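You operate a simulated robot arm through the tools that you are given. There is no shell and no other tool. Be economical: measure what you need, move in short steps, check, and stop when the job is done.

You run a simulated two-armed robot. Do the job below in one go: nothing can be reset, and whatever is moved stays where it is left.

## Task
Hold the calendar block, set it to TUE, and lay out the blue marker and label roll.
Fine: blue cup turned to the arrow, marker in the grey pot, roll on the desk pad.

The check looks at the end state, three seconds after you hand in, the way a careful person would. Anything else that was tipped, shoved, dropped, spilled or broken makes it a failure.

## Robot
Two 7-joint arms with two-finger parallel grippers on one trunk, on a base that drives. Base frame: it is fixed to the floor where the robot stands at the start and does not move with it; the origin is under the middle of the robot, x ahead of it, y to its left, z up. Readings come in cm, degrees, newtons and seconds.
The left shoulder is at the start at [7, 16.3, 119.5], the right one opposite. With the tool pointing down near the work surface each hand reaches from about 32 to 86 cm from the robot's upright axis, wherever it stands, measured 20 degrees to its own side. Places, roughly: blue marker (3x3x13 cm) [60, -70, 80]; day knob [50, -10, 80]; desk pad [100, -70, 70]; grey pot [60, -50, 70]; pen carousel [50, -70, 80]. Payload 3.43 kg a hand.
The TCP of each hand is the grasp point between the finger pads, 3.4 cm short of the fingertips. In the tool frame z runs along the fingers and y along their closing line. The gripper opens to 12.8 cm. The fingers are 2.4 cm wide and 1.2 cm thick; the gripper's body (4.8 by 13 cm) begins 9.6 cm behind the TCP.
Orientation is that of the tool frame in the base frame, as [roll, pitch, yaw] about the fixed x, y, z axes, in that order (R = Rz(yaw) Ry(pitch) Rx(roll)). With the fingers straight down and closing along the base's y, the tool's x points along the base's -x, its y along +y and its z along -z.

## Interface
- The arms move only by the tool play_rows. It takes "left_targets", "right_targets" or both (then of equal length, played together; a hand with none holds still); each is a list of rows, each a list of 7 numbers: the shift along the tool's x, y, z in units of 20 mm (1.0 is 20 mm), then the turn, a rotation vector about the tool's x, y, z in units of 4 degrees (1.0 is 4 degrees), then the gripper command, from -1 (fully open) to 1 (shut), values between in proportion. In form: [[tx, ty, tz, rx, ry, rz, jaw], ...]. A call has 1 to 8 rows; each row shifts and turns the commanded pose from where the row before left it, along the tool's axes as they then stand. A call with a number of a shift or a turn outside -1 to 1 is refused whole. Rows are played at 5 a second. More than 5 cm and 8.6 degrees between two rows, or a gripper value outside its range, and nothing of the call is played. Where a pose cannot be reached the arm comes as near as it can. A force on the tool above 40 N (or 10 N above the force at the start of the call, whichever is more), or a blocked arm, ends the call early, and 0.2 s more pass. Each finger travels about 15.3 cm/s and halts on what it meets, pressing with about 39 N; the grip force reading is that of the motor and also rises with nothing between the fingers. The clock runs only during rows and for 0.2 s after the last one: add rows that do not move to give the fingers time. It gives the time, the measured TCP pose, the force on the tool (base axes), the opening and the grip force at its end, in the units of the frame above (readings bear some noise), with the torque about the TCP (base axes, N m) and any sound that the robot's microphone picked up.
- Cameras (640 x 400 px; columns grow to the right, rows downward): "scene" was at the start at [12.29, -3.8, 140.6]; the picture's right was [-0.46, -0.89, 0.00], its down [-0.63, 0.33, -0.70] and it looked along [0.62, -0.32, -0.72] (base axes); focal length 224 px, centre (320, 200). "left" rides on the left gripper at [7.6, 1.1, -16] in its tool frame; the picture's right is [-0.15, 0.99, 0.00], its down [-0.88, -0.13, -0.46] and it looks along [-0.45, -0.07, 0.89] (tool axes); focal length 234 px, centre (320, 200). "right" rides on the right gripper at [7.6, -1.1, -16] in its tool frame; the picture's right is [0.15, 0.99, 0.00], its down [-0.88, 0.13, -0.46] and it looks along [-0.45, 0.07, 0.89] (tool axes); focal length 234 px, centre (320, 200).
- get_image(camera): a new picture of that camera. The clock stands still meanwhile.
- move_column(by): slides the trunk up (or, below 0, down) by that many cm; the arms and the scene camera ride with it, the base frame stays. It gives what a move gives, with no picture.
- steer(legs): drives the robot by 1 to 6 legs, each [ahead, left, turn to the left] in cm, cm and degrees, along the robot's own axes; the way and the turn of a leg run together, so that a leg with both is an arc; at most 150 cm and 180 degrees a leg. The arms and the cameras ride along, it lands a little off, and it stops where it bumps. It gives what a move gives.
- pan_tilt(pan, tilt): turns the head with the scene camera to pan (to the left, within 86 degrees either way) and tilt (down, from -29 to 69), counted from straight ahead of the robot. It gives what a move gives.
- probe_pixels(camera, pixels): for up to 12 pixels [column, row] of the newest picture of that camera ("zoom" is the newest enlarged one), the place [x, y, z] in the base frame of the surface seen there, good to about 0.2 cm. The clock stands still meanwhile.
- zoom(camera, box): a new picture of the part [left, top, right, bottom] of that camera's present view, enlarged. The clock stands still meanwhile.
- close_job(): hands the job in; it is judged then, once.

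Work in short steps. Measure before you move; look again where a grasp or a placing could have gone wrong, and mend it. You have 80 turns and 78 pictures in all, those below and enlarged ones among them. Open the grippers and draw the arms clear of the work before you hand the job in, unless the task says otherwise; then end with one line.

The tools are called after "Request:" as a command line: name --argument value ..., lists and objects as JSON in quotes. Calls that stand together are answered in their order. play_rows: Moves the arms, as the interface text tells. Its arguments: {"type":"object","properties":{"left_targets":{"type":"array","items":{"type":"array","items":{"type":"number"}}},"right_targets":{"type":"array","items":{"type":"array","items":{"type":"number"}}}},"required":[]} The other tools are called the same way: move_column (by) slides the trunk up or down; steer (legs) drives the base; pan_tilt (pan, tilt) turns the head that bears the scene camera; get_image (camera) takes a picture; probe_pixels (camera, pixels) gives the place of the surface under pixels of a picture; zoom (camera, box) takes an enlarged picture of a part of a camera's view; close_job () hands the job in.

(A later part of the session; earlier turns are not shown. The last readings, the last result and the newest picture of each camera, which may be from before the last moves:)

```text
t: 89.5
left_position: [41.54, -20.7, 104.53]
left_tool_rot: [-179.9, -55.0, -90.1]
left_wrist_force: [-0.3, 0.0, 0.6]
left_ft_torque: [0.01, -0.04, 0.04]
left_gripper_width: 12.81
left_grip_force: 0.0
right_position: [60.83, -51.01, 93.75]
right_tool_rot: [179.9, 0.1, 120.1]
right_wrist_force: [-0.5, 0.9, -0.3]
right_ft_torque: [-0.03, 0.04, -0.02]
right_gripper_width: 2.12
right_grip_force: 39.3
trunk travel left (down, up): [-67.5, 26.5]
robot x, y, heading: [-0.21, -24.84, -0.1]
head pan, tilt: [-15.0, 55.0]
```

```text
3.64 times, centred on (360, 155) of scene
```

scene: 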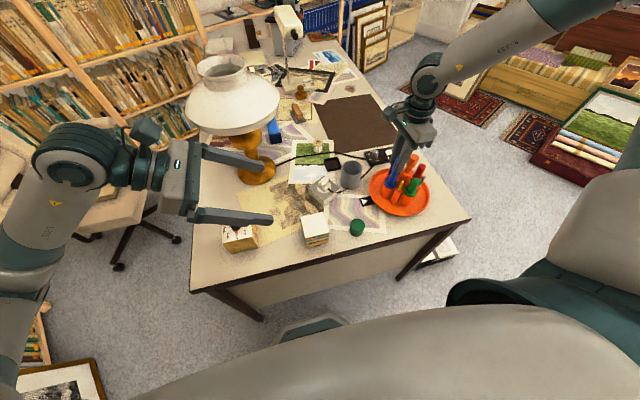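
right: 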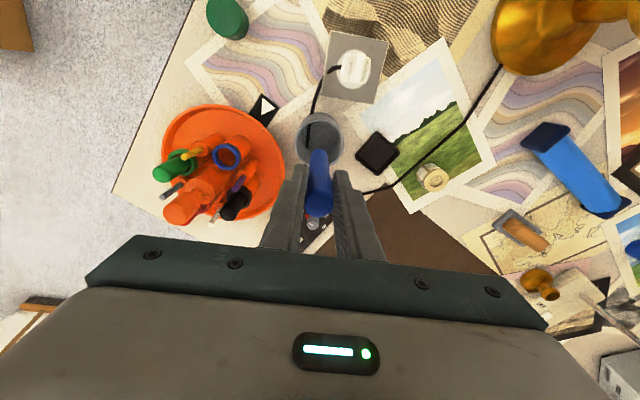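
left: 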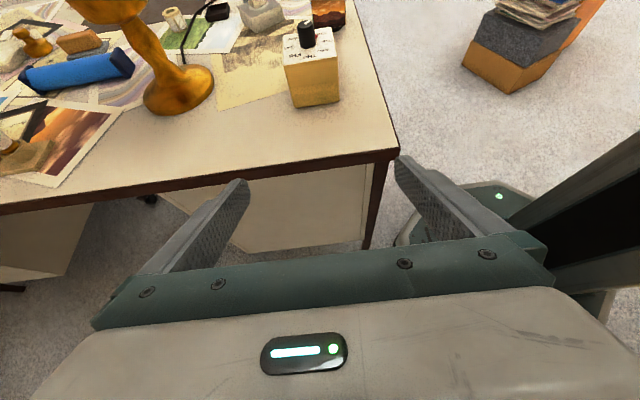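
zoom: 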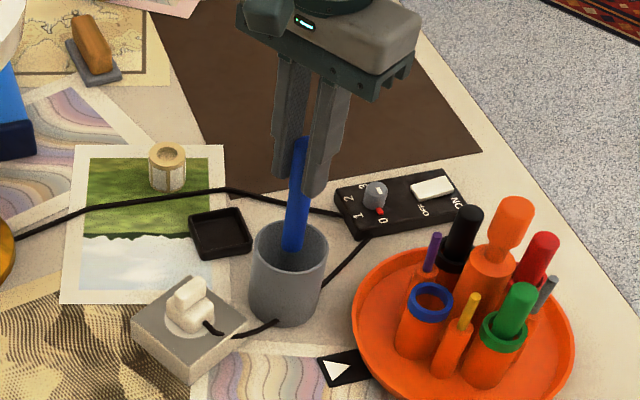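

The marker enters the pot centrally. Lower 6.6 cm more, open, and withdraw upward.

Request:
play_rows --right_targets '[[0, 0, 1, 0, 0, 0, 0.8], [0, 0, 1, 0, 0, 0, 0.8], [0, 0, 1, 0, 0, 0, 0.8], [0, 0, 0.35, 0, 0, 0, 0.8], [0, 0, 0, 0, 0, 0, 0.8]]'

Request:
play_rows --right_targets '[[0, 0, 0, 0, 0, 0, 0.6], [0, 0, 0, 0, 0, 0, 0.4], [0, 0, 0, 0, 0, 0, 0.3], [0, 0, -0.5, 0, 0, 0, 0.3], [0, 0, -1, 0, 0, 0, 0.3], [0, 0, -1, 0, 0, 0, 0.3], [0, 0, -1, 0, 0, 0, 0.3], [0, 0, -1, 0, 0, 0, 0.3]]'

Request:
play_rows --right_targets '[[0, 0, -1, 0, 0, 0, 0.3], [0, 0, -1, 0, 0, 0, 0.3], [0, 0, -1, 0, 0, 0, 0], [0, 0, -1, 0, 0, 0, 0], [0, 0, -1, 0, 0, 0, 0], [0, 0, -1, 0, 0, 0, 0]]'

Request:
get_image --camera "scene"

Request:
zoom --camera "scene" --box '[290, 100, 430, 210]'

```text
t: 90.7
left_position: [41.52, -20.8, 104.69]
left_tool_rot: [-179.9, -55.0, -90.1]
left_wrist_force: [-0.2, 0.0, 0.1]
left_ft_torque: [0.03, -0.02, 0.01]
left_gripper_width: 12.79
left_grip_force: 0.1
right_position: [60.46, -51.42, 87.43]
right_tool_rot: [179.9, 0.0, 120.2]
right_wrist_force: [0.6, -0.6, 0.1]
right_ft_torque: [-0.01, 0.01, 0.01]
right_gripper_width: 2.1
right_grip_force: 39.0
right hand out of reach, approached as far as the arm can: row 3, 4
trunk travel left (down, up): [-67.5, 26.5]
robot x, y, heading: [-0.03, -24.73, -0.1]
head pan, tilt: [-15.0, 55.0]
```

```text
t: 92.5
left_position: [41.42, -20.82, 104.58]
left_tool_rot: [-179.9, -55.1, -90.1]
left_wrist_force: [0.7, -0.1, -0.3]
left_ft_torque: [0.01, 0.02, 0.02]
left_gripper_width: 12.81
left_grip_force: 0.1
right_position: [60.32, -51.4, 96.56]
right_tool_rot: [-180.0, 0.0, 120.1]
right_wrist_force: [0.9, 0.6, 0.3]
right_ft_torque: [-0.02, 0.01, 0.02]
right_gripper_width: 4.48
right_grip_force: 0.1
trunk travel left (down, up): [-67.5, 26.5]
robot x, y, heading: [0.09, -25.17, -0.2]
head pan, tilt: [-15.0, 55.0]
```

```text
t: 93.9
left_position: [41.54, -20.81, 104.57]
left_tool_rot: [-179.8, -55.0, -90.1]
left_wrist_force: [-0.4, 0.0, 0.8]
left_ft_torque: [0.0, 0.03, 0.0]
left_gripper_width: 12.8
left_grip_force: 0.0
right_position: [60.39, -51.46, 108.67]
right_tool_rot: [180.0, 0.1, 120.0]
right_wrist_force: [-0.3, -1.0, 0.0]
right_ft_torque: [-0.02, -0.02, -0.01]
right_gripper_width: 6.41
right_grip_force: 0.0
trunk travel left (down, up): [-67.5, 26.5]
robot x, y, heading: [-0.23, -24.88, 0.1]
head pan, tilt: [-15.0, 55.0]
```

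```text
33 pictures are left
```

scene: 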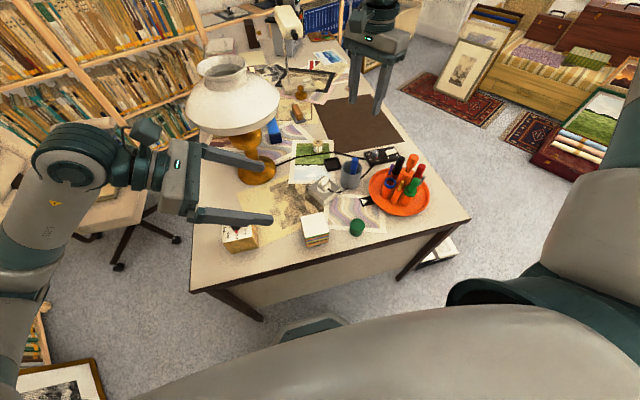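

```text
3.64 times, centred on (360, 155) of scene
```

zoom: 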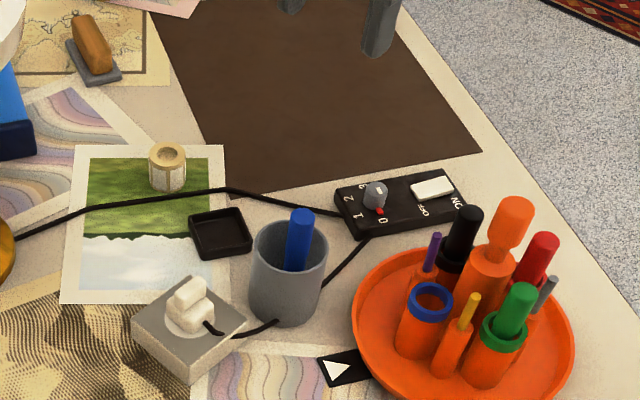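

Marker stands in the pot and the blue cup faces the arrow. Next the roll: I probe roll, pad corners and the base front to choose where to stand.

Request:
probe_pixels --camera "zoom" --pixels '[[167, 152], [150, 155], [184, 155], [167, 180], [167, 168], [210, 195], [480, 150], [340, 100], [232, 190], [160, 10], [334, 178]]'

Request:
probe_pixels --camera "scene" --pixels '[[310, 320], [280, 335], [335, 322], [372, 95], [316, 100], [408, 144], [330, 150], [420, 262], [445, 245], [455, 245]]'

Request:
zoom --camera "scene" --box '[300, 130, 350, 170]'

```text
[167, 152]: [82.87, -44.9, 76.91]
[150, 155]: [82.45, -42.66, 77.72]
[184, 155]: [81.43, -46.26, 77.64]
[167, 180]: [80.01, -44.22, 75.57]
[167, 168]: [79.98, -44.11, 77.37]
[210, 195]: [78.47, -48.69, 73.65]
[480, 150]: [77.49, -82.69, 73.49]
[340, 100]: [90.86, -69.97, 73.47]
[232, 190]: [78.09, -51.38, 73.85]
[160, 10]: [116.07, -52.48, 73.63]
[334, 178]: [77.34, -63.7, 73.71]
```

```text
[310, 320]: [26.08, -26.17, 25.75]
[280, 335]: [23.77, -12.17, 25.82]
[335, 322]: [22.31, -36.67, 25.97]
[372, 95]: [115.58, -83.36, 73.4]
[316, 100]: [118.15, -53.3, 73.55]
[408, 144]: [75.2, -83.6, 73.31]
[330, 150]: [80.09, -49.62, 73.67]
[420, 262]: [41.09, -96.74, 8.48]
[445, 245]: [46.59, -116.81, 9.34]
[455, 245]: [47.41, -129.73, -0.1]
```

```text
10.00 times, centred on (325, 150) of scene
```

zoom: 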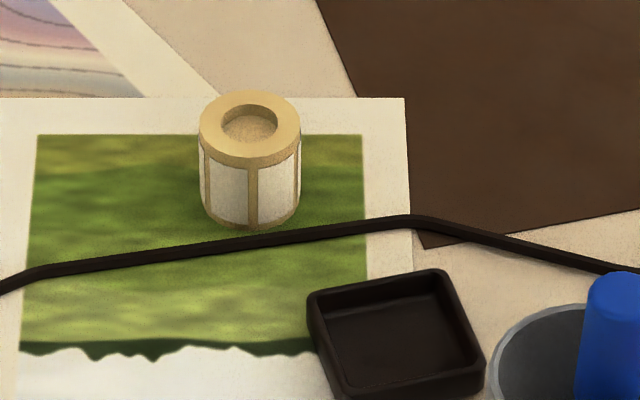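

The fluted cream cylinder is the label roll: centre ≈(81, −44.4), z 73.5–77.6; the pad spans x 78–117, y −53…−83. Moving the robot 5 cm ahead (base front 26→31, table edge 36) and 9 cm right brings both within the right hand's reach.

Request:
steer --legs '[[0, -9, 0], [5, 0, 0]]'

Request:
play_rows --right_targets '[[0, 0, 0, 0, 0, -1, 0], [0, 0, 0, 0, 0, -1, 0], [0, 0, 0, 0, 0, -1, 0], [0, 0, 0, 0, 0, -1, 0], [0, 0, 0, 0, 0, -1, 0], [0, 0, 0, 0, 0, -1, 0], [0, 0, 0, 0, 0, -1, 0], [0, 0, 0, 0, 0, -1, 0]]'

Request:
play_rows --right_targets '[[0, 0, 0, 0, 0, -1, 0], [0, 0, 0, 0, 0, -1, 0], [0, 0, 0, 0, 0, 0, 0]]'

Request:
get_image --camera "scene"

```text
t: 95.5
left_position: [46.35, -29.63, 104.59]
left_tool_rot: [-179.8, -55.0, -90.1]
left_wrist_force: [0.8, -1.5, 0.2]
left_ft_torque: [0.0, 0.0, -0.01]
left_gripper_width: 12.79
left_grip_force: 0.1
right_position: [65.25, -60.28, 108.56]
right_tool_rot: [180.0, 0.0, 120.2]
right_wrist_force: [0.1, 0.0, 0.3]
right_ft_torque: [0.01, 0.0, 0.05]
right_gripper_width: 6.41
right_grip_force: 0.0
trunk travel left (down, up): [-67.5, 26.5]
robot x, y, heading: [5.05, -33.67, 0.4]
head pan, tilt: [-15.0, 55.0]
```

```text
t: 97.3
left_position: [46.41, -29.61, 104.46]
left_tool_rot: [-179.8, -55.1, -90.0]
left_wrist_force: [0.3, -0.3, 1.2]
left_ft_torque: [0.03, 0.01, 0.01]
left_gripper_width: 12.79
left_grip_force: 0.1
right_position: [65.5, -60.28, 108.53]
right_tool_rot: [179.9, 0.0, 152.2]
right_wrist_force: [0.1, -0.6, 0.6]
right_ft_torque: [-0.03, 0.0, 0.02]
right_gripper_width: 6.42
right_grip_force: 0.1
trunk travel left (down, up): [-67.5, 26.5]
robot x, y, heading: [5.38, -33.99, 0.0]
head pan, tilt: [-15.0, 55.0]
```

```text
t: 98.1
left_position: [46.43, -29.65, 104.59]
left_tool_rot: [180.0, -55.0, -90.0]
left_wrist_force: [0.3, 0.1, -0.2]
left_ft_torque: [-0.01, -0.01, -0.01]
left_gripper_width: 12.8
left_grip_force: 0.0
right_position: [65.38, -60.32, 108.52]
right_tool_rot: [180.0, 0.0, 160.2]
right_wrist_force: [0.0, 0.7, 0.2]
right_ft_torque: [0.0, 0.02, 0.02]
right_gripper_width: 6.39
right_grip_force: 0.1
trunk travel left (down, up): [-67.5, 26.5]
robot x, y, heading: [4.8, -34.09, 0.1]
head pan, tilt: [-15.0, 55.0]
```

```text
30 pictures are left
```

scene: 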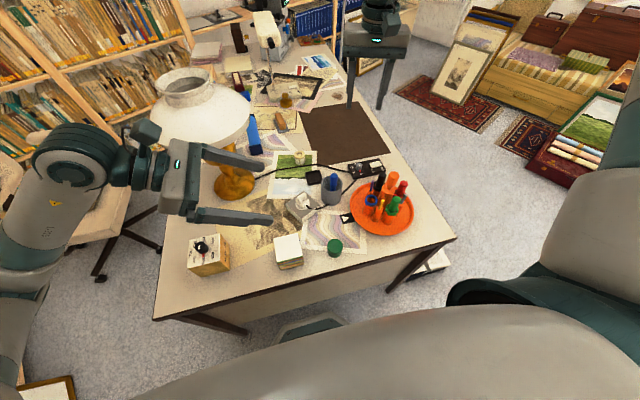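

Move the right hand diagonally toward above the roll, descending gradually (marker top in the pot is ≈87.5, path stays clear above).

Request:
play_rows --right_targets '[[-0.418, 0.92, 0.4, 0, 0, 0, 0], [-0.418, 0.92, 0.4, 0, 0, 0, 0], [-0.418, 0.92, 0.4, 0, 0, 0, 0], [-0.418, 0.92, 0.4, 0, 0, 0, 0], [-0.418, 0.92, 0.6, 0, 0, 0, 0], [-0.418, 0.92, 0.6, 0, 0, 0, 0], [-0.418, 0.92, 0.6, 0, 0, 0, 0], [-0.418, 0.92, 0.6, 0, 0, 0, 0]]'

Request:
play_rows --right_targets '[[-0.418, 0.92, 0.8, 0, 0, 0, 0], [-0.418, 0.92, 0.8, 0, 0, 0, 0], [-0.418, 0.92, 0.8, 0, 0, 0, 0], [0, 0, 0, 0, 0, 0, 0]]'

Request:
get_image --camera "right"

Request:
get_image --camera "scene"

```text
t: 99.9
left_position: [46.43, -29.78, 104.5]
left_tool_rot: [-180.0, -55.0, -90.0]
left_wrist_force: [-0.7, 0.1, 0.7]
left_ft_torque: [0.01, -0.01, 0.0]
left_gripper_width: 12.8
left_grip_force: 0.1
right_position: [70.21, -55.46, 102.24]
right_tool_rot: [179.9, -0.1, 160.1]
right_wrist_force: [0.7, -0.7, -0.3]
right_ft_torque: [0.02, -0.04, 0.03]
right_gripper_width: 6.38
right_grip_force: 0.0
right hand out of reach, approached as far as the arm can: row 4, 5, 6, 7, 8
trunk travel left (down, up): [-67.5, 26.5]
robot x, y, heading: [4.98, -33.64, 0.1]
head pan, tilt: [-15.0, 55.0]
```

```text
t: 100.9
left_position: [46.38, -29.58, 104.55]
left_tool_rot: [-179.9, -55.0, -90.0]
left_wrist_force: [0.5, -0.1, -0.4]
left_ft_torque: [0.01, 0.02, 0.02]
left_gripper_width: 12.82
left_grip_force: 0.0
right_position: [69.65, -55.85, 99.29]
right_tool_rot: [179.9, 0.0, 160.2]
right_wrist_force: [0.1, 0.5, 0.8]
right_ft_torque: [0.01, -0.01, -0.02]
right_gripper_width: 6.43
right_grip_force: 0.0
right hand out of reach, approached as far as the arm can: row 1, 2, 3
trunk travel left (down, up): [-67.5, 26.5]
robot x, y, heading: [5.2, -33.52, 0.1]
head pan, tilt: [-15.0, 55.0]
```

```text
29 pictures are left
```

right: 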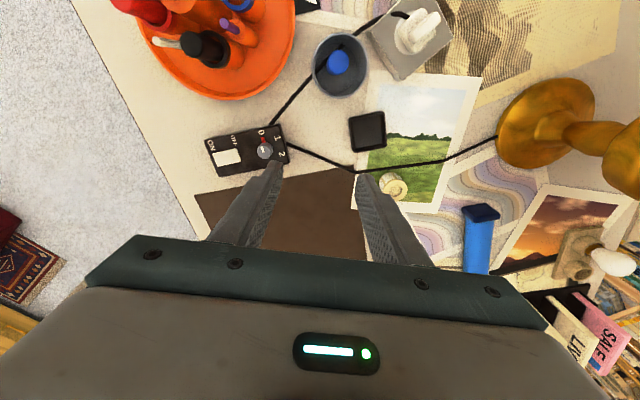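

```text
28 pictures are left
```

scene: 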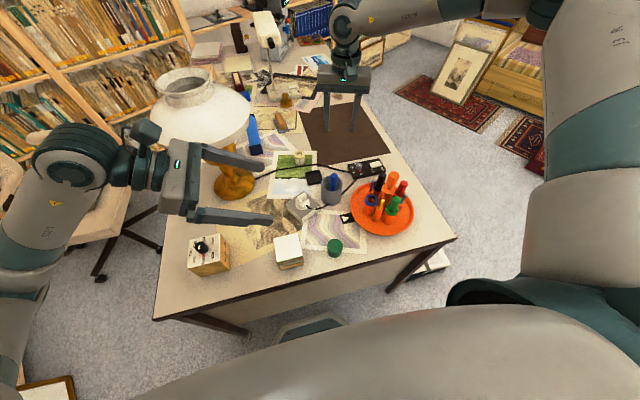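

The right arm can't stretch there (stops at x≈70). A floor box blocks the near right side, so I'll stand at the table's right side around x≈107 and use the left hand, which gets both roll and pad well in reach. First I retract the right hand and un-tilt the left.

Request:
play_rows --left_targets '[[0, 1, 0, 0, 0, 0, -1], [0, 1, 0, 0, 0, 0, -1], [0, 1, 0, 0, 0, 0, -1], [0, 0, 0, -0.51, -0.51, 0.98, -1], [0, 0, 0, -0.51, -0.51, 0.98, -1], [0, 0, 0, -0.51, -0.51, 0.98, -1], [0, 0, 0, -0.51, -0.51, 0.98, -1], [0, 0, 0, -0.51, -0.51, 0.98, -1]]' --right_targets '[[0, 0, -1, 0, 0, 0, 0], [0, 0, -1, 0, 0, 0, 0], [0, 0, -1, 0, 0, 0, 0], [0.9, -0.35, 0, 0, 0, 0, 0], [0.9, -0.35, 0, 0, 0, 0, 0], [0.9, -0.35, 0, 0, 0, 0, 0], [0.9, -0.35, 0, 0, 0, 0, 0], [0.9, -0.35, 0, 0, 0, 0, 0]]'

Request:
play_rows --left_targets '[[0, 0, 0, -0.51, -0.51, 0.98, -1], [0, 0, 0, -0.51, -0.51, 0.98, -1], [0, 0, 0, -0.51, -0.51, 0.98, -1], [0, 0, 0, -0.51, -0.51, 0.98, -1], [0, 0, 0, -0.51, -0.51, 0.98, -1], [0, 0, 0, -0.51, -0.51, 0.98, -1], [0, 0, 0, -0.51, -0.51, 0.98, -1], [0, 0, 0, -0.51, -0.51, 0.98, -1]]' --right_targets '[[0.9, -0.35, 0, 0, 0, 0, 0], [0.9, -0.35, 0, 0, 0, 0, 0], [0.9, -0.35, 0, 0, 0, 0, 0], [0.9, -0.35, 0, 0, 0, 0, 0], [0.9, -0.35, 0, 0, 0, 0, 0], [0.9, -0.35, 0, 0, 0, 0, 0], [0.9, -0.35, 0, 0, 0, 0, 0], [0, 0, 0, 0, 0, 0, 0]]'

Request:
play_rows --left_targets '[[0, 0, 0, -0.51, -0.51, 0.98, -1], [0, 0, 0, -0.51, -0.51, 0.98, -1], [0, 0, 0, -0.51, -0.51, 0.98, -1], [0, 0, 0, -0.51, -0.51, 0.98, -1], [0, 0, 0, -0.51, -0.51, 0.98, -1], [0, 0, 0, -0.51, -0.51, 0.98, -1], [0, 0, 0, -0.51, -0.51, 0.98, -1], [0, 0, 0, -0.51, -0.51, 0.98, -1]]'

Request:
pan_tilt --pan -70 --tilt 35

Request:
get_image --camera "scene"

```text
t: 102.7
left_position: [42.93, -29.75, 104.56]
left_tool_rot: [-168.7, -42.5, -118.2]
left_wrist_force: [0.1, 0.0, 0.2]
left_ft_torque: [0.04, -0.02, -0.02]
left_gripper_width: 12.81
left_grip_force: 0.1
left hand out of reach, approached as far as the arm can: row 2, 3
right_position: [60.01, -56.11, 105.38]
right_tool_rot: [-180.0, 0.0, 160.2]
right_wrist_force: [-0.4, -0.4, 0.5]
right_ft_torque: [0.0, -0.01, 0.0]
right_gripper_width: 6.39
right_grip_force: 0.1
trunk travel left (down, up): [-67.5, 26.5]
robot x, y, heading: [5.08, -33.84, 0.2]
head pan, tilt: [-15.0, 55.0]
```

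```text
t: 104.5
left_position: [43.1, -29.81, 104.47]
left_tool_rot: [-168.4, -19.8, -150.2]
left_wrist_force: [0.5, 0.7, -0.1]
left_ft_torque: [0.02, 0.02, -0.01]
left_gripper_width: 12.81
left_grip_force: 0.1
right_position: [46.64, -56.48, 105.39]
right_tool_rot: [-179.9, 0.0, 160.1]
right_wrist_force: [-0.8, -0.3, -0.1]
right_ft_torque: [0.0, 0.01, -0.03]
right_gripper_width: 6.41
right_grip_force: 0.0
trunk travel left (down, up): [-67.5, 26.5]
robot x, y, heading: [4.95, -34.01, 0.3]
head pan, tilt: [-15.0, 55.0]
```

```text
t: 106.3
left_position: [43.01, -29.74, 104.43]
left_tool_rot: [179.9, 0.1, -179.9]
left_wrist_force: [0.3, 0.2, -0.1]
left_ft_torque: [0.01, 0.0, 0.0]
left_gripper_width: 12.82
left_grip_force: 0.0
right_position: [46.57, -56.6, 105.35]
right_tool_rot: [180.0, 0.0, 160.2]
right_wrist_force: [-0.4, -0.4, -0.3]
right_ft_torque: [0.03, 0.01, -0.01]
right_gripper_width: 6.4
right_grip_force: 0.0
trunk travel left (down, up): [-67.5, 26.5]
robot x, y, heading: [5.07, -33.77, 0.0]
head pan, tilt: [-15.0, 55.0]
```

```text
t: 107.6
left_position: [43.1, -29.66, 104.51]
left_tool_rot: [-180.0, 0.0, -179.9]
left_wrist_force: [0.0, -0.3, 0.1]
left_ft_torque: [0.01, 0.02, -0.03]
left_gripper_width: 12.84
left_grip_force: 0.0
right_position: [46.4, -56.48, 105.46]
right_tool_rot: [-180.0, 0.0, 160.3]
right_wrist_force: [0.3, 0.5, 0.0]
right_ft_torque: [0.02, 0.02, -0.03]
right_gripper_width: 6.4
right_grip_force: 0.1
trunk travel left (down, up): [-67.5, 26.5]
robot x, y, heading: [4.9, -33.52, 0.1]
head pan, tilt: [-70.0, 35.0]
```

```text
27 pictures are left
```

scene: 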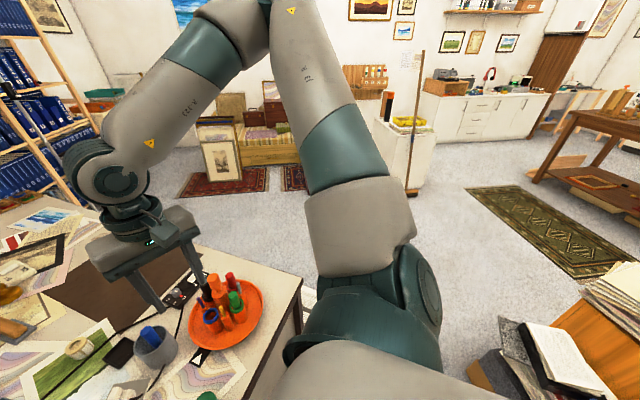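

Both hands are up and vertical. I probe the floor obstacles (podium at (400,190), framed picture at (220,178), box by the table at (305,300)).

Request:
probe_pixels --camera "scene" --pixels '[[402, 190], [385, 150], [212, 183], [240, 178], [265, 195], [308, 300], [312, 288], [250, 230], [305, 285], [470, 190], [300, 180]]'

```text
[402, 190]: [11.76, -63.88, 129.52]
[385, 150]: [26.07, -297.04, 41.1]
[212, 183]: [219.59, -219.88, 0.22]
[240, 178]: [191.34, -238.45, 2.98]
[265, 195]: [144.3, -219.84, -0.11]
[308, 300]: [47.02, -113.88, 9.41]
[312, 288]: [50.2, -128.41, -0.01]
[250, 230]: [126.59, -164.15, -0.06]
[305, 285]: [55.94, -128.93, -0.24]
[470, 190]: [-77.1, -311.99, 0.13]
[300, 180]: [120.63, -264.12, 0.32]
```

The floor is open; the box ends near y≈−119. I drive back 5, right to y≈−155, turn left 90°, and strafe to x≈107.

Request:
steer --legs '[[-5, 0, 0], [0, -121, 0], [0, 0, 90], [0, -107, 0]]'

Request:
pan_tilt --pan 15 --tilt 50

Request:
get_image --camera "scene"

```text
t: 123.1
left_position: [103.07, -116.56, 104.47]
left_tool_rot: [180.0, 0.0, -89.8]
left_wrist_force: [-0.3, 0.5, 0.4]
left_ft_torque: [-0.02, 0.01, 0.03]
left_gripper_width: 12.77
left_grip_force: 0.0
right_position: [129.79, -113.13, 105.52]
right_tool_rot: [-180.0, 0.1, -109.8]
right_wrist_force: [-0.4, -0.1, 0.3]
right_ft_torque: [-0.06, -0.02, 0.01]
right_gripper_width: 6.41
right_grip_force: 0.1
trunk travel left (down, up): [-67.5, 26.5]
robot x, y, heading: [107.48, -154.97, 90.2]
head pan, tilt: [-70.0, 35.0]
```

```text
t: 124.7
left_position: [103.16, -116.67, 104.55]
left_tool_rot: [180.0, 0.0, -89.8]
left_wrist_force: [0.2, 0.5, 0.2]
left_ft_torque: [-0.03, -0.02, -0.02]
left_gripper_width: 12.81
left_grip_force: 0.1
right_position: [129.84, -113.22, 105.4]
right_tool_rot: [179.9, 0.0, -109.8]
right_wrist_force: [-0.1, -0.2, 0.1]
right_ft_torque: [0.02, -0.03, 0.03]
right_gripper_width: 6.39
right_grip_force: 0.0
trunk travel left (down, up): [-67.5, 26.5]
robot x, y, heading: [107.23, -154.86, 90.1]
head pan, tilt: [15.0, 50.0]
```

```text
26 pictures are left
```

scene: 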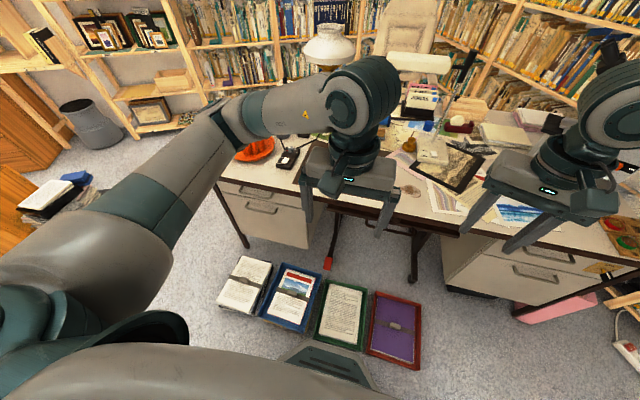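

Four flat trays/books lie on the floor along the table's right side. I probe their extents and heights.

Request:
probe_pixels --camera "scene" --pixels '[[220, 303], [262, 325], [310, 333], [360, 345], [415, 365], [420, 305], [375, 293], [245, 258], [400, 330], [320, 350], [430, 330], [395, 285]]'

```text
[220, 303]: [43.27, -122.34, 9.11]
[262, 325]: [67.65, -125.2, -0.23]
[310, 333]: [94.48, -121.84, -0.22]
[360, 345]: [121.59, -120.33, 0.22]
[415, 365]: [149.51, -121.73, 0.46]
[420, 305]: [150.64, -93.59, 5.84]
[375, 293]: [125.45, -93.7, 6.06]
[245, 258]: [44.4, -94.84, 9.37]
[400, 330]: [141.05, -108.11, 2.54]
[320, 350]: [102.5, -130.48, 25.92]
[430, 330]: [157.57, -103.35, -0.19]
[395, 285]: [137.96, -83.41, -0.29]
```

Books cover the floor along x 42–151, y −93…−122, so the side is blocked. Better: go back to the front with an outward bearing for the right arm (robot at about (7,−10)), pick the roll, then drive right to place it. First normalise the right arm posture here in free space.

Request:
play_rows --right_targets '[[0, 0, -1, 0, 0, -1, 0], [0, 0, -1, 0, 0, -1, 0], [0, 0, -1, 0, 0, -1, 0], [0, 0, -1, 0, 0, -1, 0], [0, 0, -1, 0, 0, -1, 0], [0.2, -1, -1, 0, 0, 0, 0], [0.2, -1, 0, 0, 0, 0, 0], [0.2, -1, 0, 0, 0, 0, 0]]'

Request:
play_rows --right_targets '[[0.2, -1, 0, 0, 0, 0, 0], [0.2, -1, 0, 0, 0, 0, 0], [0.2, -1, 0, 0, 0, 0, 0], [0.2, -1, 0, 0, 0, 0, 0], [0.2, -1, 0, 0, 0, 0, 0], [0.2, -1, 0, 0, 0, 0, 0], [0.2, -1, 0, 0, 0, 0, 0], [0.2, -1, 0, 0, 0, 0, 0]]'

Request:
steer --legs '[[0, 107, 0], [0, 0, -90], [0, 145, 0]]'

Request:
pan_tilt --pan -20 --tilt 50

Request:
get_image --camera "scene"

```text
t: 126.5
left_position: [103.14, -116.65, 104.42]
left_tool_rot: [-179.9, 0.0, -89.9]
left_wrist_force: [0.0, 0.3, 0.3]
left_ft_torque: [0.02, 0.02, 0.0]
left_gripper_width: 12.79
left_grip_force: 0.0
right_position: [136.02, -114.41, 117.35]
right_tool_rot: [180.0, 0.0, -89.7]
right_wrist_force: [-0.4, 0.0, -1.3]
right_ft_torque: [-0.02, 0.02, 0.06]
right_gripper_width: 6.38
right_grip_force: 0.1
trunk travel left (down, up): [-67.5, 26.5]
robot x, y, heading: [107.55, -154.7, 90.4]
head pan, tilt: [15.0, 50.0]
```

```text
t: 128.3
left_position: [103.19, -116.7, 104.49]
left_tool_rot: [180.0, 0.0, -89.8]
left_wrist_force: [-0.4, 1.2, 0.8]
left_ft_torque: [-0.01, 0.02, 0.03]
left_gripper_width: 12.8
left_grip_force: 0.0
right_position: [151.95, -117.52, 117.58]
right_tool_rot: [180.0, -0.1, -89.6]
right_wrist_force: [-0.5, 0.9, 0.0]
right_ft_torque: [-0.01, 0.01, -0.01]
right_gripper_width: 6.43
right_grip_force: 0.1
trunk travel left (down, up): [-67.5, 26.5]
robot x, y, heading: [107.42, -155.02, 90.3]
head pan, tilt: [15.0, 50.0]
```

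```text
t: 144.5
left_position: [37.46, -5.96, 104.42]
left_tool_rot: [179.9, 0.1, -179.9]
left_wrist_force: [0.7, 0.1, -0.4]
left_ft_torque: [-0.02, -0.02, 0.0]
left_gripper_width: 12.79
left_grip_force: 0.0
right_position: [36.64, -54.61, 117.45]
right_tool_rot: [180.0, -0.1, -179.7]
right_wrist_force: [0.5, 0.2, 0.5]
right_ft_torque: [0.03, 0.05, 0.01]
right_gripper_width: 6.42
right_grip_force: 0.2
trunk travel left (down, up): [-67.5, 26.5]
robot x, y, heading: [-0.5, -9.93, 0.1]
head pan, tilt: [15.0, 50.0]
```

```text
t: 145.5
left_position: [37.52, -5.97, 104.44]
left_tool_rot: [-180.0, 0.0, -179.8]
left_wrist_force: [0.2, -0.3, -0.5]
left_ft_torque: [0.01, 0.01, -0.01]
left_gripper_width: 12.8
left_grip_force: 0.0
right_position: [36.59, -54.7, 117.38]
right_tool_rot: [-179.9, 0.2, -179.9]
right_wrist_force: [-0.3, -0.6, 0.9]
right_ft_torque: [-0.01, 0.02, -0.01]
right_gripper_width: 6.42
right_grip_force: 0.1
trunk travel left (down, up): [-67.5, 26.5]
robot x, y, heading: [-0.39, -10.03, 0.3]
head pan, tilt: [-20.0, 50.0]
```

```text
25 pictures are left
```

scene: 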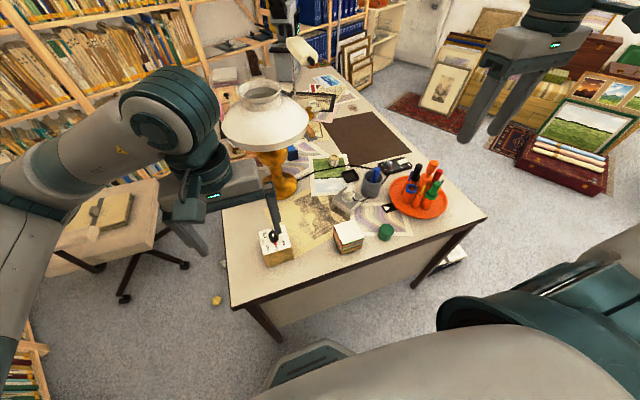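

Scene intact: calendar, carousel and pot look right. Advance 7 cm and extend the right hand toward the roll.

Request:
steer --legs '[[7.4, 0, 0]]'

Request:
play_rows --right_targets '[[-1, 0.1, 0.4, 0, 0, 0, 0], [-1, 0.1, 0.4, 0, 0, 0, 0], [-1, 0.1, 0.4, 0, 0, 0, 0], [-1, 0.1, 0.4, 0, 0, 0, 0], [-1, 0.1, 0.4, 0, 0, 0, 0], [-1, 0.1, 0.4, 0, 0, 0, 0], [-1, 0.1, 0.4, 0, 0, 0, 0], [-1, 0.1, 0.4, 0, 0, 0, 0]]'

Request:
play_rows --right_targets '[[-1, 0.35, 0.5, 0, 0, 0, 0], [-1, 0.35, 0.5, 0, 0, 0, 0], [-1, 0.35, 0.5, 0, 0, 0, 0], [-1, 0.35, 0.5, 0, 0, 0, 0], [-1, 0.35, 0.5, 0, 0, 0, 0], [-1, 0.35, 0.5, 0, 0, 0, 0], [-1, 0.35, 0.5, 0, 0, 0, 0], [0, 0, 0, 0, 0, 0, 0]]'

Request:
get_image --camera "right"

```text
t: 146.5
left_position: [44.74, -5.88, 104.51]
left_tool_rot: [180.0, -0.1, -179.8]
left_wrist_force: [0.3, -0.2, -1.3]
left_ft_torque: [-0.03, -0.01, -0.02]
left_gripper_width: 12.81
left_grip_force: 0.1
right_position: [43.93, -54.67, 117.41]
right_tool_rot: [180.0, 0.0, -179.9]
right_wrist_force: [0.2, -0.5, 0.1]
right_ft_torque: [0.0, 0.02, -0.01]
right_gripper_width: 6.4
right_grip_force: 0.1
trunk travel left (down, up): [-67.5, 26.5]
robot x, y, heading: [6.78, -10.21, 0.1]
head pan, tilt: [-20.0, 50.0]
```

```text
t: 148.3
left_position: [44.79, -5.89, 104.46]
left_tool_rot: [-179.9, 0.1, -179.8]
left_wrist_force: [0.6, 0.6, 0.7]
left_ft_torque: [0.02, 0.01, 0.0]
left_gripper_width: 12.77
left_grip_force: 0.0
right_position: [60.07, -52.98, 110.98]
right_tool_rot: [-179.9, -0.1, -179.8]
right_wrist_force: [-0.1, -0.1, 0.0]
right_ft_torque: [0.01, 0.03, -0.03]
right_gripper_width: 6.42
right_grip_force: 0.0
trunk travel left (down, up): [-67.5, 26.5]
robot x, y, heading: [7.06, -10.1, 0.3]
head pan, tilt: [-20.0, 50.0]
```

```text
t: 150.1
left_position: [44.65, -5.97, 104.46]
left_tool_rot: [180.0, 0.1, -179.8]
left_wrist_force: [-0.2, -0.2, 0.7]
left_ft_torque: [-0.03, -0.03, 0.01]
left_gripper_width: 12.79
left_grip_force: 0.0
right_position: [73.78, -48.09, 104.1]
right_tool_rot: [-179.9, 0.0, -179.8]
right_wrist_force: [0.7, -1.7, 1.1]
right_ft_torque: [-0.01, -0.02, -0.04]
right_gripper_width: 6.41
right_grip_force: 0.0
trunk travel left (down, up): [-67.5, 26.5]
robot x, y, heading: [6.62, -10.15, 0.2]
head pan, tilt: [-20.0, 50.0]
```

```text
24 pictures are left
```

right: 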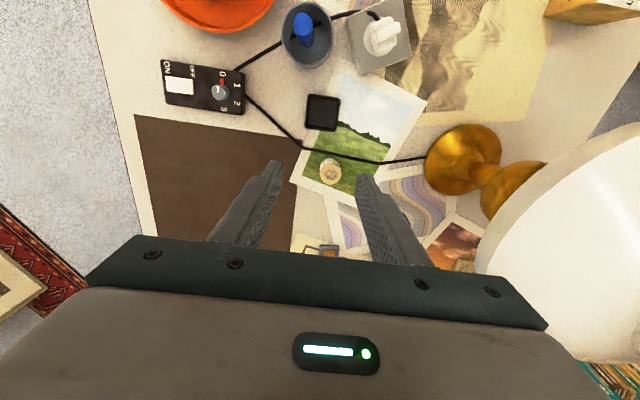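

Reach is fine this time. The roll is at (331,171); I probe its top and edges.

Request:
probe_pixels --camera "right" --pixels '[[331, 163], [331, 176], [322, 172], [340, 172], [331, 183], [305, 148], [350, 157], [478, 260], [500, 330]]'

Request:
zoom --camera "right" --box '[296, 140, 366, 200]'

```text
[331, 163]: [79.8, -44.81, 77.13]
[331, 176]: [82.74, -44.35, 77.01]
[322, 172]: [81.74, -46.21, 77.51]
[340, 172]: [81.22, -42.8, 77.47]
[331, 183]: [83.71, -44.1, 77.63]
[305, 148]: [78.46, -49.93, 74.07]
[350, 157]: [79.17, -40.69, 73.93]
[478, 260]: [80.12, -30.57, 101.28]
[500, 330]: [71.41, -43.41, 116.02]
```

```text
6.67 times, centred on (331, 170) of right
```

zoom: 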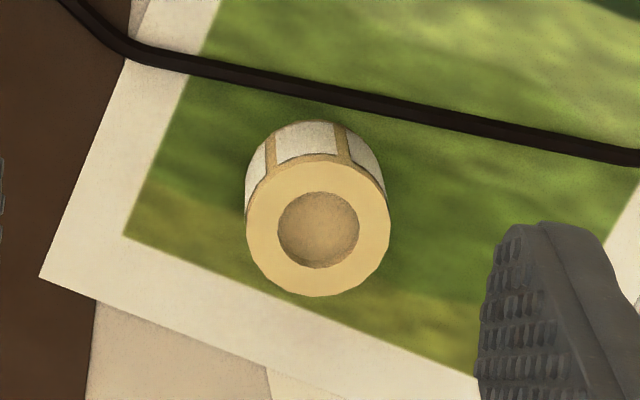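

Probe the roll's top ring for its exact centre.

Request:
probe_pixels --camera "zoom" --pixels '[[251, 228], [386, 228], [319, 166], [319, 291], [319, 229]]'

Request:
play_rows --right_targets '[[-1, 0.4, 1, 0, 0, 0, 0], [-1, 0.4, 1, 0, 0, 0, 0], [-1, 0.4, 1, 0, 0, 0, 0], [-0.8, 0.5, 1, 0, 0, 0, 0], [0, 0, 1, 0, 0, 0, 0], [0, 0, 1, 0, 0, 0, 0], [0, 0, 0, 0, 0, 0, 0]]'

Request:
get_image --camera "right"

```text
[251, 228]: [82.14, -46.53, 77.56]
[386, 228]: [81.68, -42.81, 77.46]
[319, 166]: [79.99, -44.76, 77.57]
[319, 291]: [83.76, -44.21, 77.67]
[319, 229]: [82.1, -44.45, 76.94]
```

```text
t: 151.7
left_position: [44.68, -5.84, 104.45]
left_tool_rot: [-179.9, 0.0, -179.9]
left_wrist_force: [-0.3, -1.2, 0.4]
left_ft_torque: [0.0, 0.0, 0.03]
left_gripper_width: 12.79
left_grip_force: 0.0
right_position: [77.58, -45.87, 93.62]
right_tool_rot: [180.0, 0.1, -179.8]
right_wrist_force: [-0.3, 0.1, 0.8]
right_ft_torque: [0.02, 0.0, 0.0]
right_gripper_width: 6.4
right_grip_force: 0.0
right hand out of reach, approached as far as the arm can: row 3, 4, 5, 6
trunk travel left (down, up): [-67.5, 26.5]
robot x, y, heading: [6.45, -10.04, 0.1]
head pan, tilt: [-20.0, 50.0]
```

```text
22 pictures are left
```

right: 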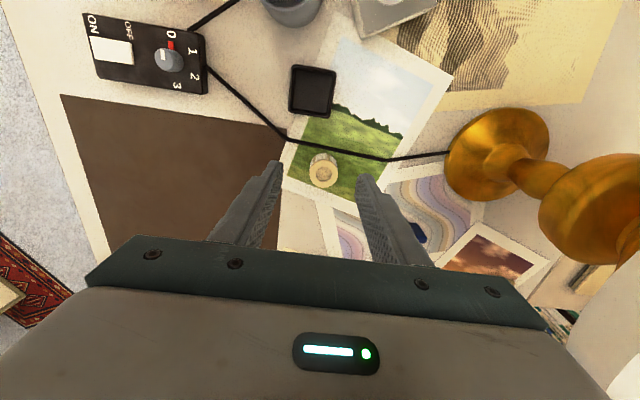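

Roll centre (81.9, −44.5), Ø≈3.9. The vertical wrist limits reach at (77.6,−45.9); tilting the tool 20° forward (pads still parallel, closing along y) gains reach. Tilt, then move above the roll.

Request:
play_rows --right_targets '[[0, 0, 0, 0, -1, 0, 0], [0, 0, 0, 0, -1, 0, 0], [0, 0, 0, 0, -1, 0, 0], [0, 0, 0, 0, -1, 0, 0], [0, 0, 0, 0, -1, 0, 0], [0, 0, 0, 0, 0, 0, 0]]'

Request:
play_rows --right_targets '[[-0.37, 0.35, 0, 0, 0, 0, 0], [-0.37, 0.35, 0.5, 0, 0, 0, 0], [0, 0, 1, 0, 0, 0, 0], [0, 0, 1, 0, 0, 0, 0], [0, 0, 0.75, 0, 0, 0, 0], [0, 0, 0, 0, 0, 0, 0]]'

Request:
get_image --camera "right"

```text
t: 153.1
left_position: [44.76, -5.93, 104.39]
left_tool_rot: [179.9, 0.0, -179.8]
left_wrist_force: [-1.5, 0.2, -0.8]
left_ft_torque: [0.0, 0.02, 0.01]
left_gripper_width: 12.81
left_grip_force: 0.1
right_position: [77.46, -45.84, 93.62]
right_tool_rot: [-179.9, 20.0, -179.8]
right_wrist_force: [-0.9, -0.1, -0.3]
right_ft_torque: [0.01, 0.03, 0.02]
right_gripper_width: 6.38
right_grip_force: 0.0
trunk travel left (down, up): [-67.5, 26.5]
robot x, y, heading: [6.76, -10.09, -0.1]
head pan, tilt: [-20.0, 50.0]
```

```text
t: 154.5
left_position: [44.63, -5.94, 104.39]
left_tool_rot: [-179.9, 0.0, -179.8]
left_wrist_force: [0.0, -0.8, 0.4]
left_ft_torque: [-0.01, 0.0, 0.0]
left_gripper_width: 12.81
left_grip_force: 0.2
right_position: [80.64, -44.62, 88.48]
right_tool_rot: [180.0, 20.0, -179.8]
right_wrist_force: [0.1, 0.3, 0.6]
right_ft_torque: [-0.01, 0.0, -0.03]
right_gripper_width: 6.4
right_grip_force: 0.1
right hand out of reach, approached as far as the arm can: row 5
trunk travel left (down, up): [-67.5, 26.5]
robot x, y, heading: [6.55, -9.74, -0.1]
head pan, tilt: [-20.0, 50.0]
```

```text
21 pictures are left
```

right: 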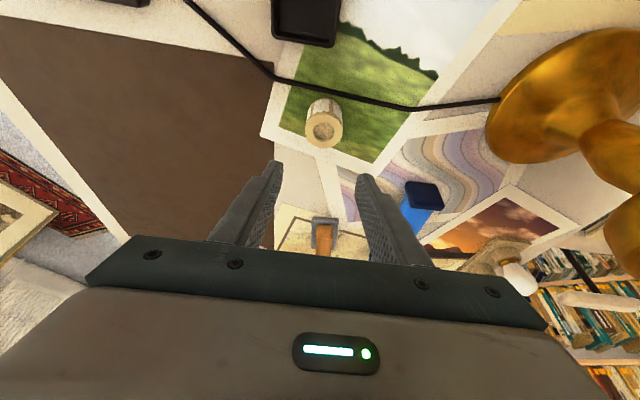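

Essentially above the roll, at the reach limit. One more tilt row plus 6 mm forward; then I'll lower the whole trunk (which lowers the hand without stretching the arm). Left hand at z 104 stays clear of the calendar (85).

Request:
play_rows --right_targets '[[0, 0, 0, 0, -1, 0, 0], [-0.3, 0.02, 0.12, 0, 0, 0, 0], [0, 0, 0, 0, 0, 0, 0]]'

Request:
move_column --by -6

Request:
get_image --camera "right"

Request:
get_image --camera "scene"

```text
t: 155.3
left_position: [44.81, -5.96, 104.49]
left_tool_rot: [-179.9, 0.0, -179.7]
left_wrist_force: [0.1, 0.0, 0.4]
left_ft_torque: [-0.04, -0.04, 0.03]
left_gripper_width: 12.82
left_grip_force: 0.0
right_position: [81.44, -44.77, 88.5]
right_tool_rot: [180.0, 24.0, -179.8]
right_wrist_force: [-0.1, -0.3, -0.3]
right_ft_torque: [0.01, 0.0, 0.01]
right_gripper_width: 6.41
right_grip_force: 0.0
trunk travel left (down, up): [-67.5, 26.5]
robot x, y, heading: [6.79, -10.16, 0.2]
head pan, tilt: [-20.0, 50.0]
```

```text
t: 156.3
left_position: [44.71, -5.92, 98.39]
left_tool_rot: [180.0, 0.0, -179.9]
left_wrist_force: [-0.3, 0.4, -0.1]
left_ft_torque: [0.01, 0.0, 0.03]
left_gripper_width: 12.8
left_grip_force: 0.0
right_position: [81.44, -44.63, 82.64]
right_tool_rot: [-180.0, 24.0, -179.9]
right_wrist_force: [0.4, -0.8, 0.1]
right_ft_torque: [0.03, -0.01, -0.01]
right_gripper_width: 6.41
right_grip_force: 0.1
trunk travel left (down, up): [-61.5, 32.5]
robot x, y, heading: [6.84, -10.06, 0.1]
head pan, tilt: [-20.0, 50.0]
```

```text
20 pictures are left
```

right: 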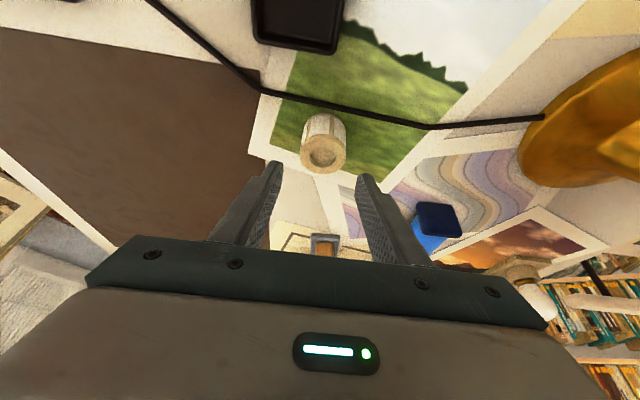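

```text
19 pictures are left
```

scene: 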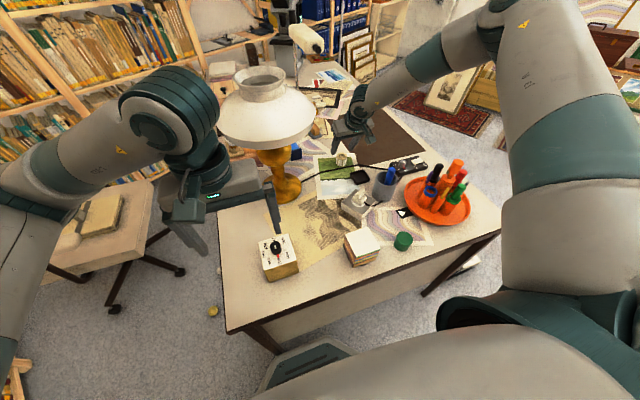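

Roll lies centred just ahead between the fingers. Lower the trunk 4.2 cm more and close on the roll.

Request:
move_column --by -4.2

Request:
get_image --camera "right"

```text
t: 157.2
left_position: [44.73, -5.82, 94.34]
left_tool_rot: [180.0, 0.0, -179.9]
left_wrist_force: [0.6, -0.5, -1.0]
left_ft_torque: [0.02, -0.02, -0.01]
left_gripper_width: 12.77
left_grip_force: 0.1
right_position: [81.41, -44.62, 78.29]
right_tool_rot: [-179.9, 24.1, -179.7]
right_wrist_force: [-0.5, 0.1, 0.2]
right_ft_torque: [-0.02, 0.0, 0.02]
right_gripper_width: 6.39
right_grip_force: 0.1
trunk travel left (down, up): [-57.3, 36.7]
robot x, y, heading: [6.75, -10.14, 0.3]
head pan, tilt: [-20.0, 50.0]
```

```text
18 pictures are left
```

right: 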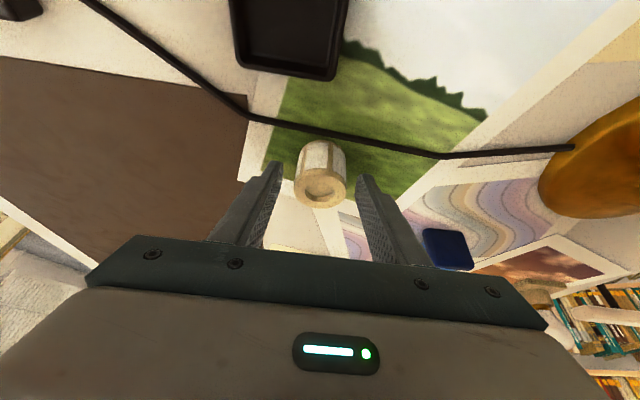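

Aligned, no contact. Close gradually on the 3.9 cm roll.

Request:
play_rows --right_targets '[[0, 0, 0, 0, 0, 0, 0.2], [0, 0, 0, 0, 0, 0, 0.32], [0, 0, 0, 0, 0, 0, 0.38], [0, 0, 0, 0, 0, 0, 0.43], [0, 0, 0, 0, 0, 0, 0.5], [0, 0, 0, 0, 0, 0, 0.5]]'

Request:
move_column --by 5

Request:
get_image --camera "right"

```text
t: 158.6
left_position: [44.78, -5.79, 94.36]
left_tool_rot: [180.0, 0.0, -179.8]
left_wrist_force: [0.1, 0.5, 0.1]
left_ft_torque: [0.02, 0.0, 0.0]
left_gripper_width: 12.79
left_grip_force: 0.0
right_position: [81.4, -44.64, 78.26]
right_tool_rot: [-180.0, 24.0, -179.8]
right_wrist_force: [-1.0, 0.5, 0.9]
right_ft_torque: [0.02, -0.02, 0.02]
right_gripper_width: 4.02
right_grip_force: 38.9
trunk travel left (down, up): [-57.3, 36.7]
robot x, y, heading: [6.32, -9.96, -0.1]
head pan, tilt: [-20.0, 50.0]
```

```text
t: 159.5
left_position: [44.84, -5.81, 99.14]
left_tool_rot: [180.0, 0.1, -179.8]
left_wrist_force: [1.2, -0.8, -0.1]
left_ft_torque: [-0.03, 0.03, 0.0]
left_gripper_width: 12.78
left_grip_force: 0.1
right_position: [81.42, -44.66, 83.36]
right_tool_rot: [180.0, 24.0, -179.8]
right_wrist_force: [0.2, -0.4, -0.6]
right_ft_torque: [-0.02, -0.02, 0.01]
right_gripper_width: 4.06
right_grip_force: 39.0
trunk travel left (down, up): [-62.3, 31.7]
robot x, y, heading: [6.72, -10.2, 0.2]
head pan, tilt: [-20.0, 50.0]
```

```text
17 pictures are left
```

right: 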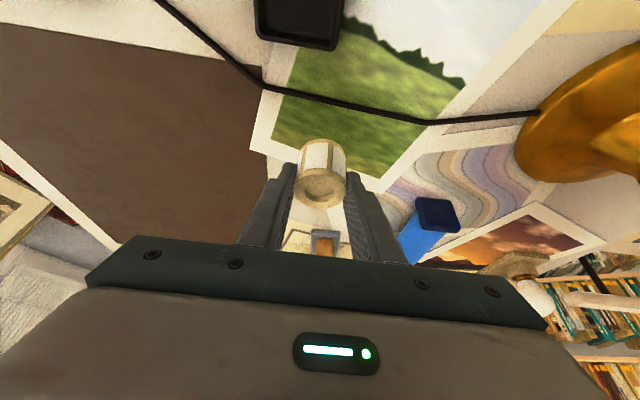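

Roll is held upright. Before driving sideways I check the forearm's height, since it will pass over the carousel (92.4 high).

Request:
get_image --camera "scene"

Request:
probe_pixels --camera "scene" --pixels '[[370, 105], [395, 90], [420, 65], [450, 45], [480, 30], [510, 40], [525, 70], [530, 130], [385, 120], [480, 65]]'

```text
16 pictures are left
```

scene: 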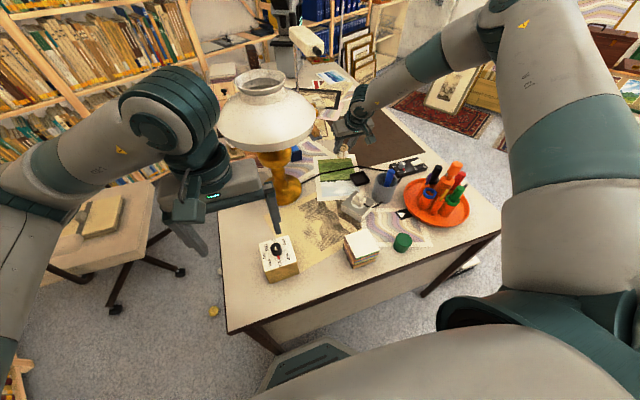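

```text
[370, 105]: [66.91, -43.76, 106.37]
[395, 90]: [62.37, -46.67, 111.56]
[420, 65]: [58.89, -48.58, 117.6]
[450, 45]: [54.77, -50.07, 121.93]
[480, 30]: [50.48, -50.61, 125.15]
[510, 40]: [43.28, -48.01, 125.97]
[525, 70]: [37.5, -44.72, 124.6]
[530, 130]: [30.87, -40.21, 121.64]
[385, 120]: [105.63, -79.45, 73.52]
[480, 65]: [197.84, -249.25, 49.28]
```

Forearm underside is ≥100 over the carousel area: clear. Drive right 20 cm to bring the roll over the pad.

Request:
steer --legs '[[0, -20, 0]]'

Request:
get_image --camera "right"

Request:
probe_pixels --camera "right" --pixels '[[320, 100], [250, 60], [320, 120], [200, 100], [250, 100], [320, 185], [420, 150], [250, 30]]'

```text
t: 161.1
left_position: [44.84, -25.92, 99.22]
left_tool_rot: [180.0, 0.0, -179.7]
left_wrist_force: [-0.9, -0.8, 0.1]
left_ft_torque: [0.01, -0.02, 0.0]
left_gripper_width: 12.8
left_grip_force: 0.0
right_position: [81.46, -64.48, 83.23]
right_tool_rot: [179.9, 23.9, -179.7]
right_wrist_force: [-0.4, -0.9, 0.5]
right_ft_torque: [0.05, 0.0, 0.04]
right_gripper_width: 4.02
right_grip_force: 39.0
trunk travel left (down, up): [-62.3, 31.7]
robot x, y, heading: [6.8, -30.25, 0.2]
head pan, tilt: [-20.0, 50.0]
```

```text
15 pictures are left
```

right: 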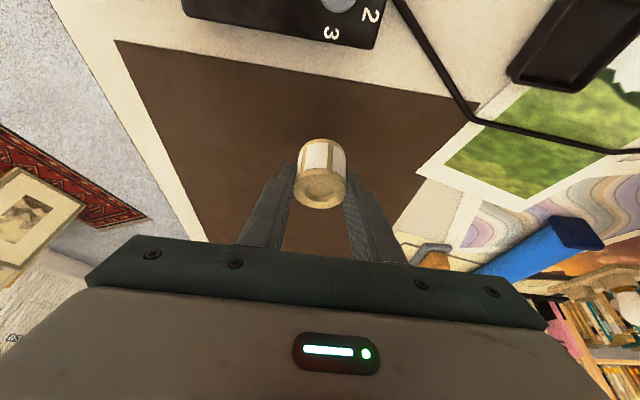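

```text
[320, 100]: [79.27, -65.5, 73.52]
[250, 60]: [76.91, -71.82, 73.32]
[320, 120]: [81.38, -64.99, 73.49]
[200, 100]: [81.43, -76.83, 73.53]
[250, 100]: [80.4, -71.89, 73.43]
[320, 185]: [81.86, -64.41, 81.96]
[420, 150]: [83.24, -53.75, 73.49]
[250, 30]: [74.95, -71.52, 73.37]
```

The pad's front edge is x≈77; the roll (x≈82, y≈−64.5) is well inside. Lower the trunk 4.9 cm and release.

Request:
move_column --by -4.9

Request:
play_rows --right_targets '[[0, 0, 0, 0, 0, 0, 0.4], [0, 0, 0, 0, 0, 0, 0.3], [0, 0, 0, 0, 0, 0, 0.1], [0, 0, 0, 0, 0, 0, -0.1], [0, 0, 0, 0, 0, 0, -0.1]]'

Request:
get_image --camera "right"

```text
t: 162.0
left_position: [44.98, -25.73, 94.27]
left_tool_rot: [180.0, 0.0, -179.7]
left_wrist_force: [-0.5, 0.5, -0.9]
left_ft_torque: [-0.03, 0.01, 0.0]
left_gripper_width: 12.8
left_grip_force: 0.1
right_position: [81.44, -64.61, 78.36]
right_tool_rot: [-180.0, 24.0, -179.7]
right_wrist_force: [-0.5, -0.5, -0.4]
right_ft_torque: [0.0, -0.01, 0.0]
right_gripper_width: 4.04
right_grip_force: 39.0
trunk travel left (down, up): [-57.4, 36.6]
robot x, y, heading: [6.8, -29.71, -0.1]
head pan, tilt: [-20.0, 50.0]
```

```text
t: 163.2
left_position: [44.85, -25.84, 94.3]
left_tool_rot: [180.0, 0.0, -179.7]
left_wrist_force: [0.1, -0.4, -0.1]
left_ft_torque: [-0.01, -0.01, -0.02]
left_gripper_width: 12.8
left_grip_force: 0.1
right_position: [81.47, -64.77, 78.35]
right_tool_rot: [-179.9, 24.0, -179.6]
right_wrist_force: [-0.1, 0.3, -0.4]
right_ft_torque: [0.0, 0.0, 0.02]
right_gripper_width: 7.07
right_grip_force: 0.0
trunk travel left (down, up): [-57.4, 36.6]
robot x, y, heading: [6.36, -30.41, 0.1]
head pan, tilt: [-20.0, 50.0]
```

```text
14 pictures are left
```

right: 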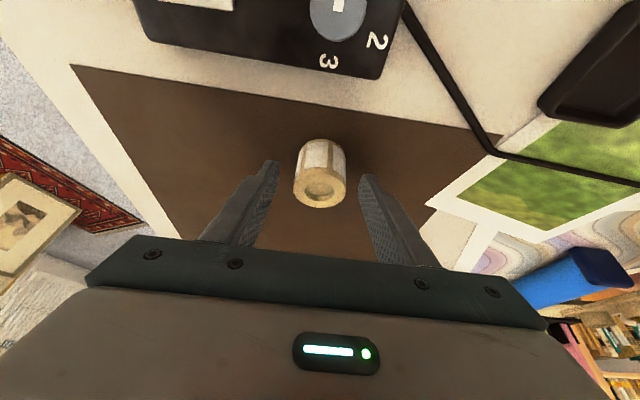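

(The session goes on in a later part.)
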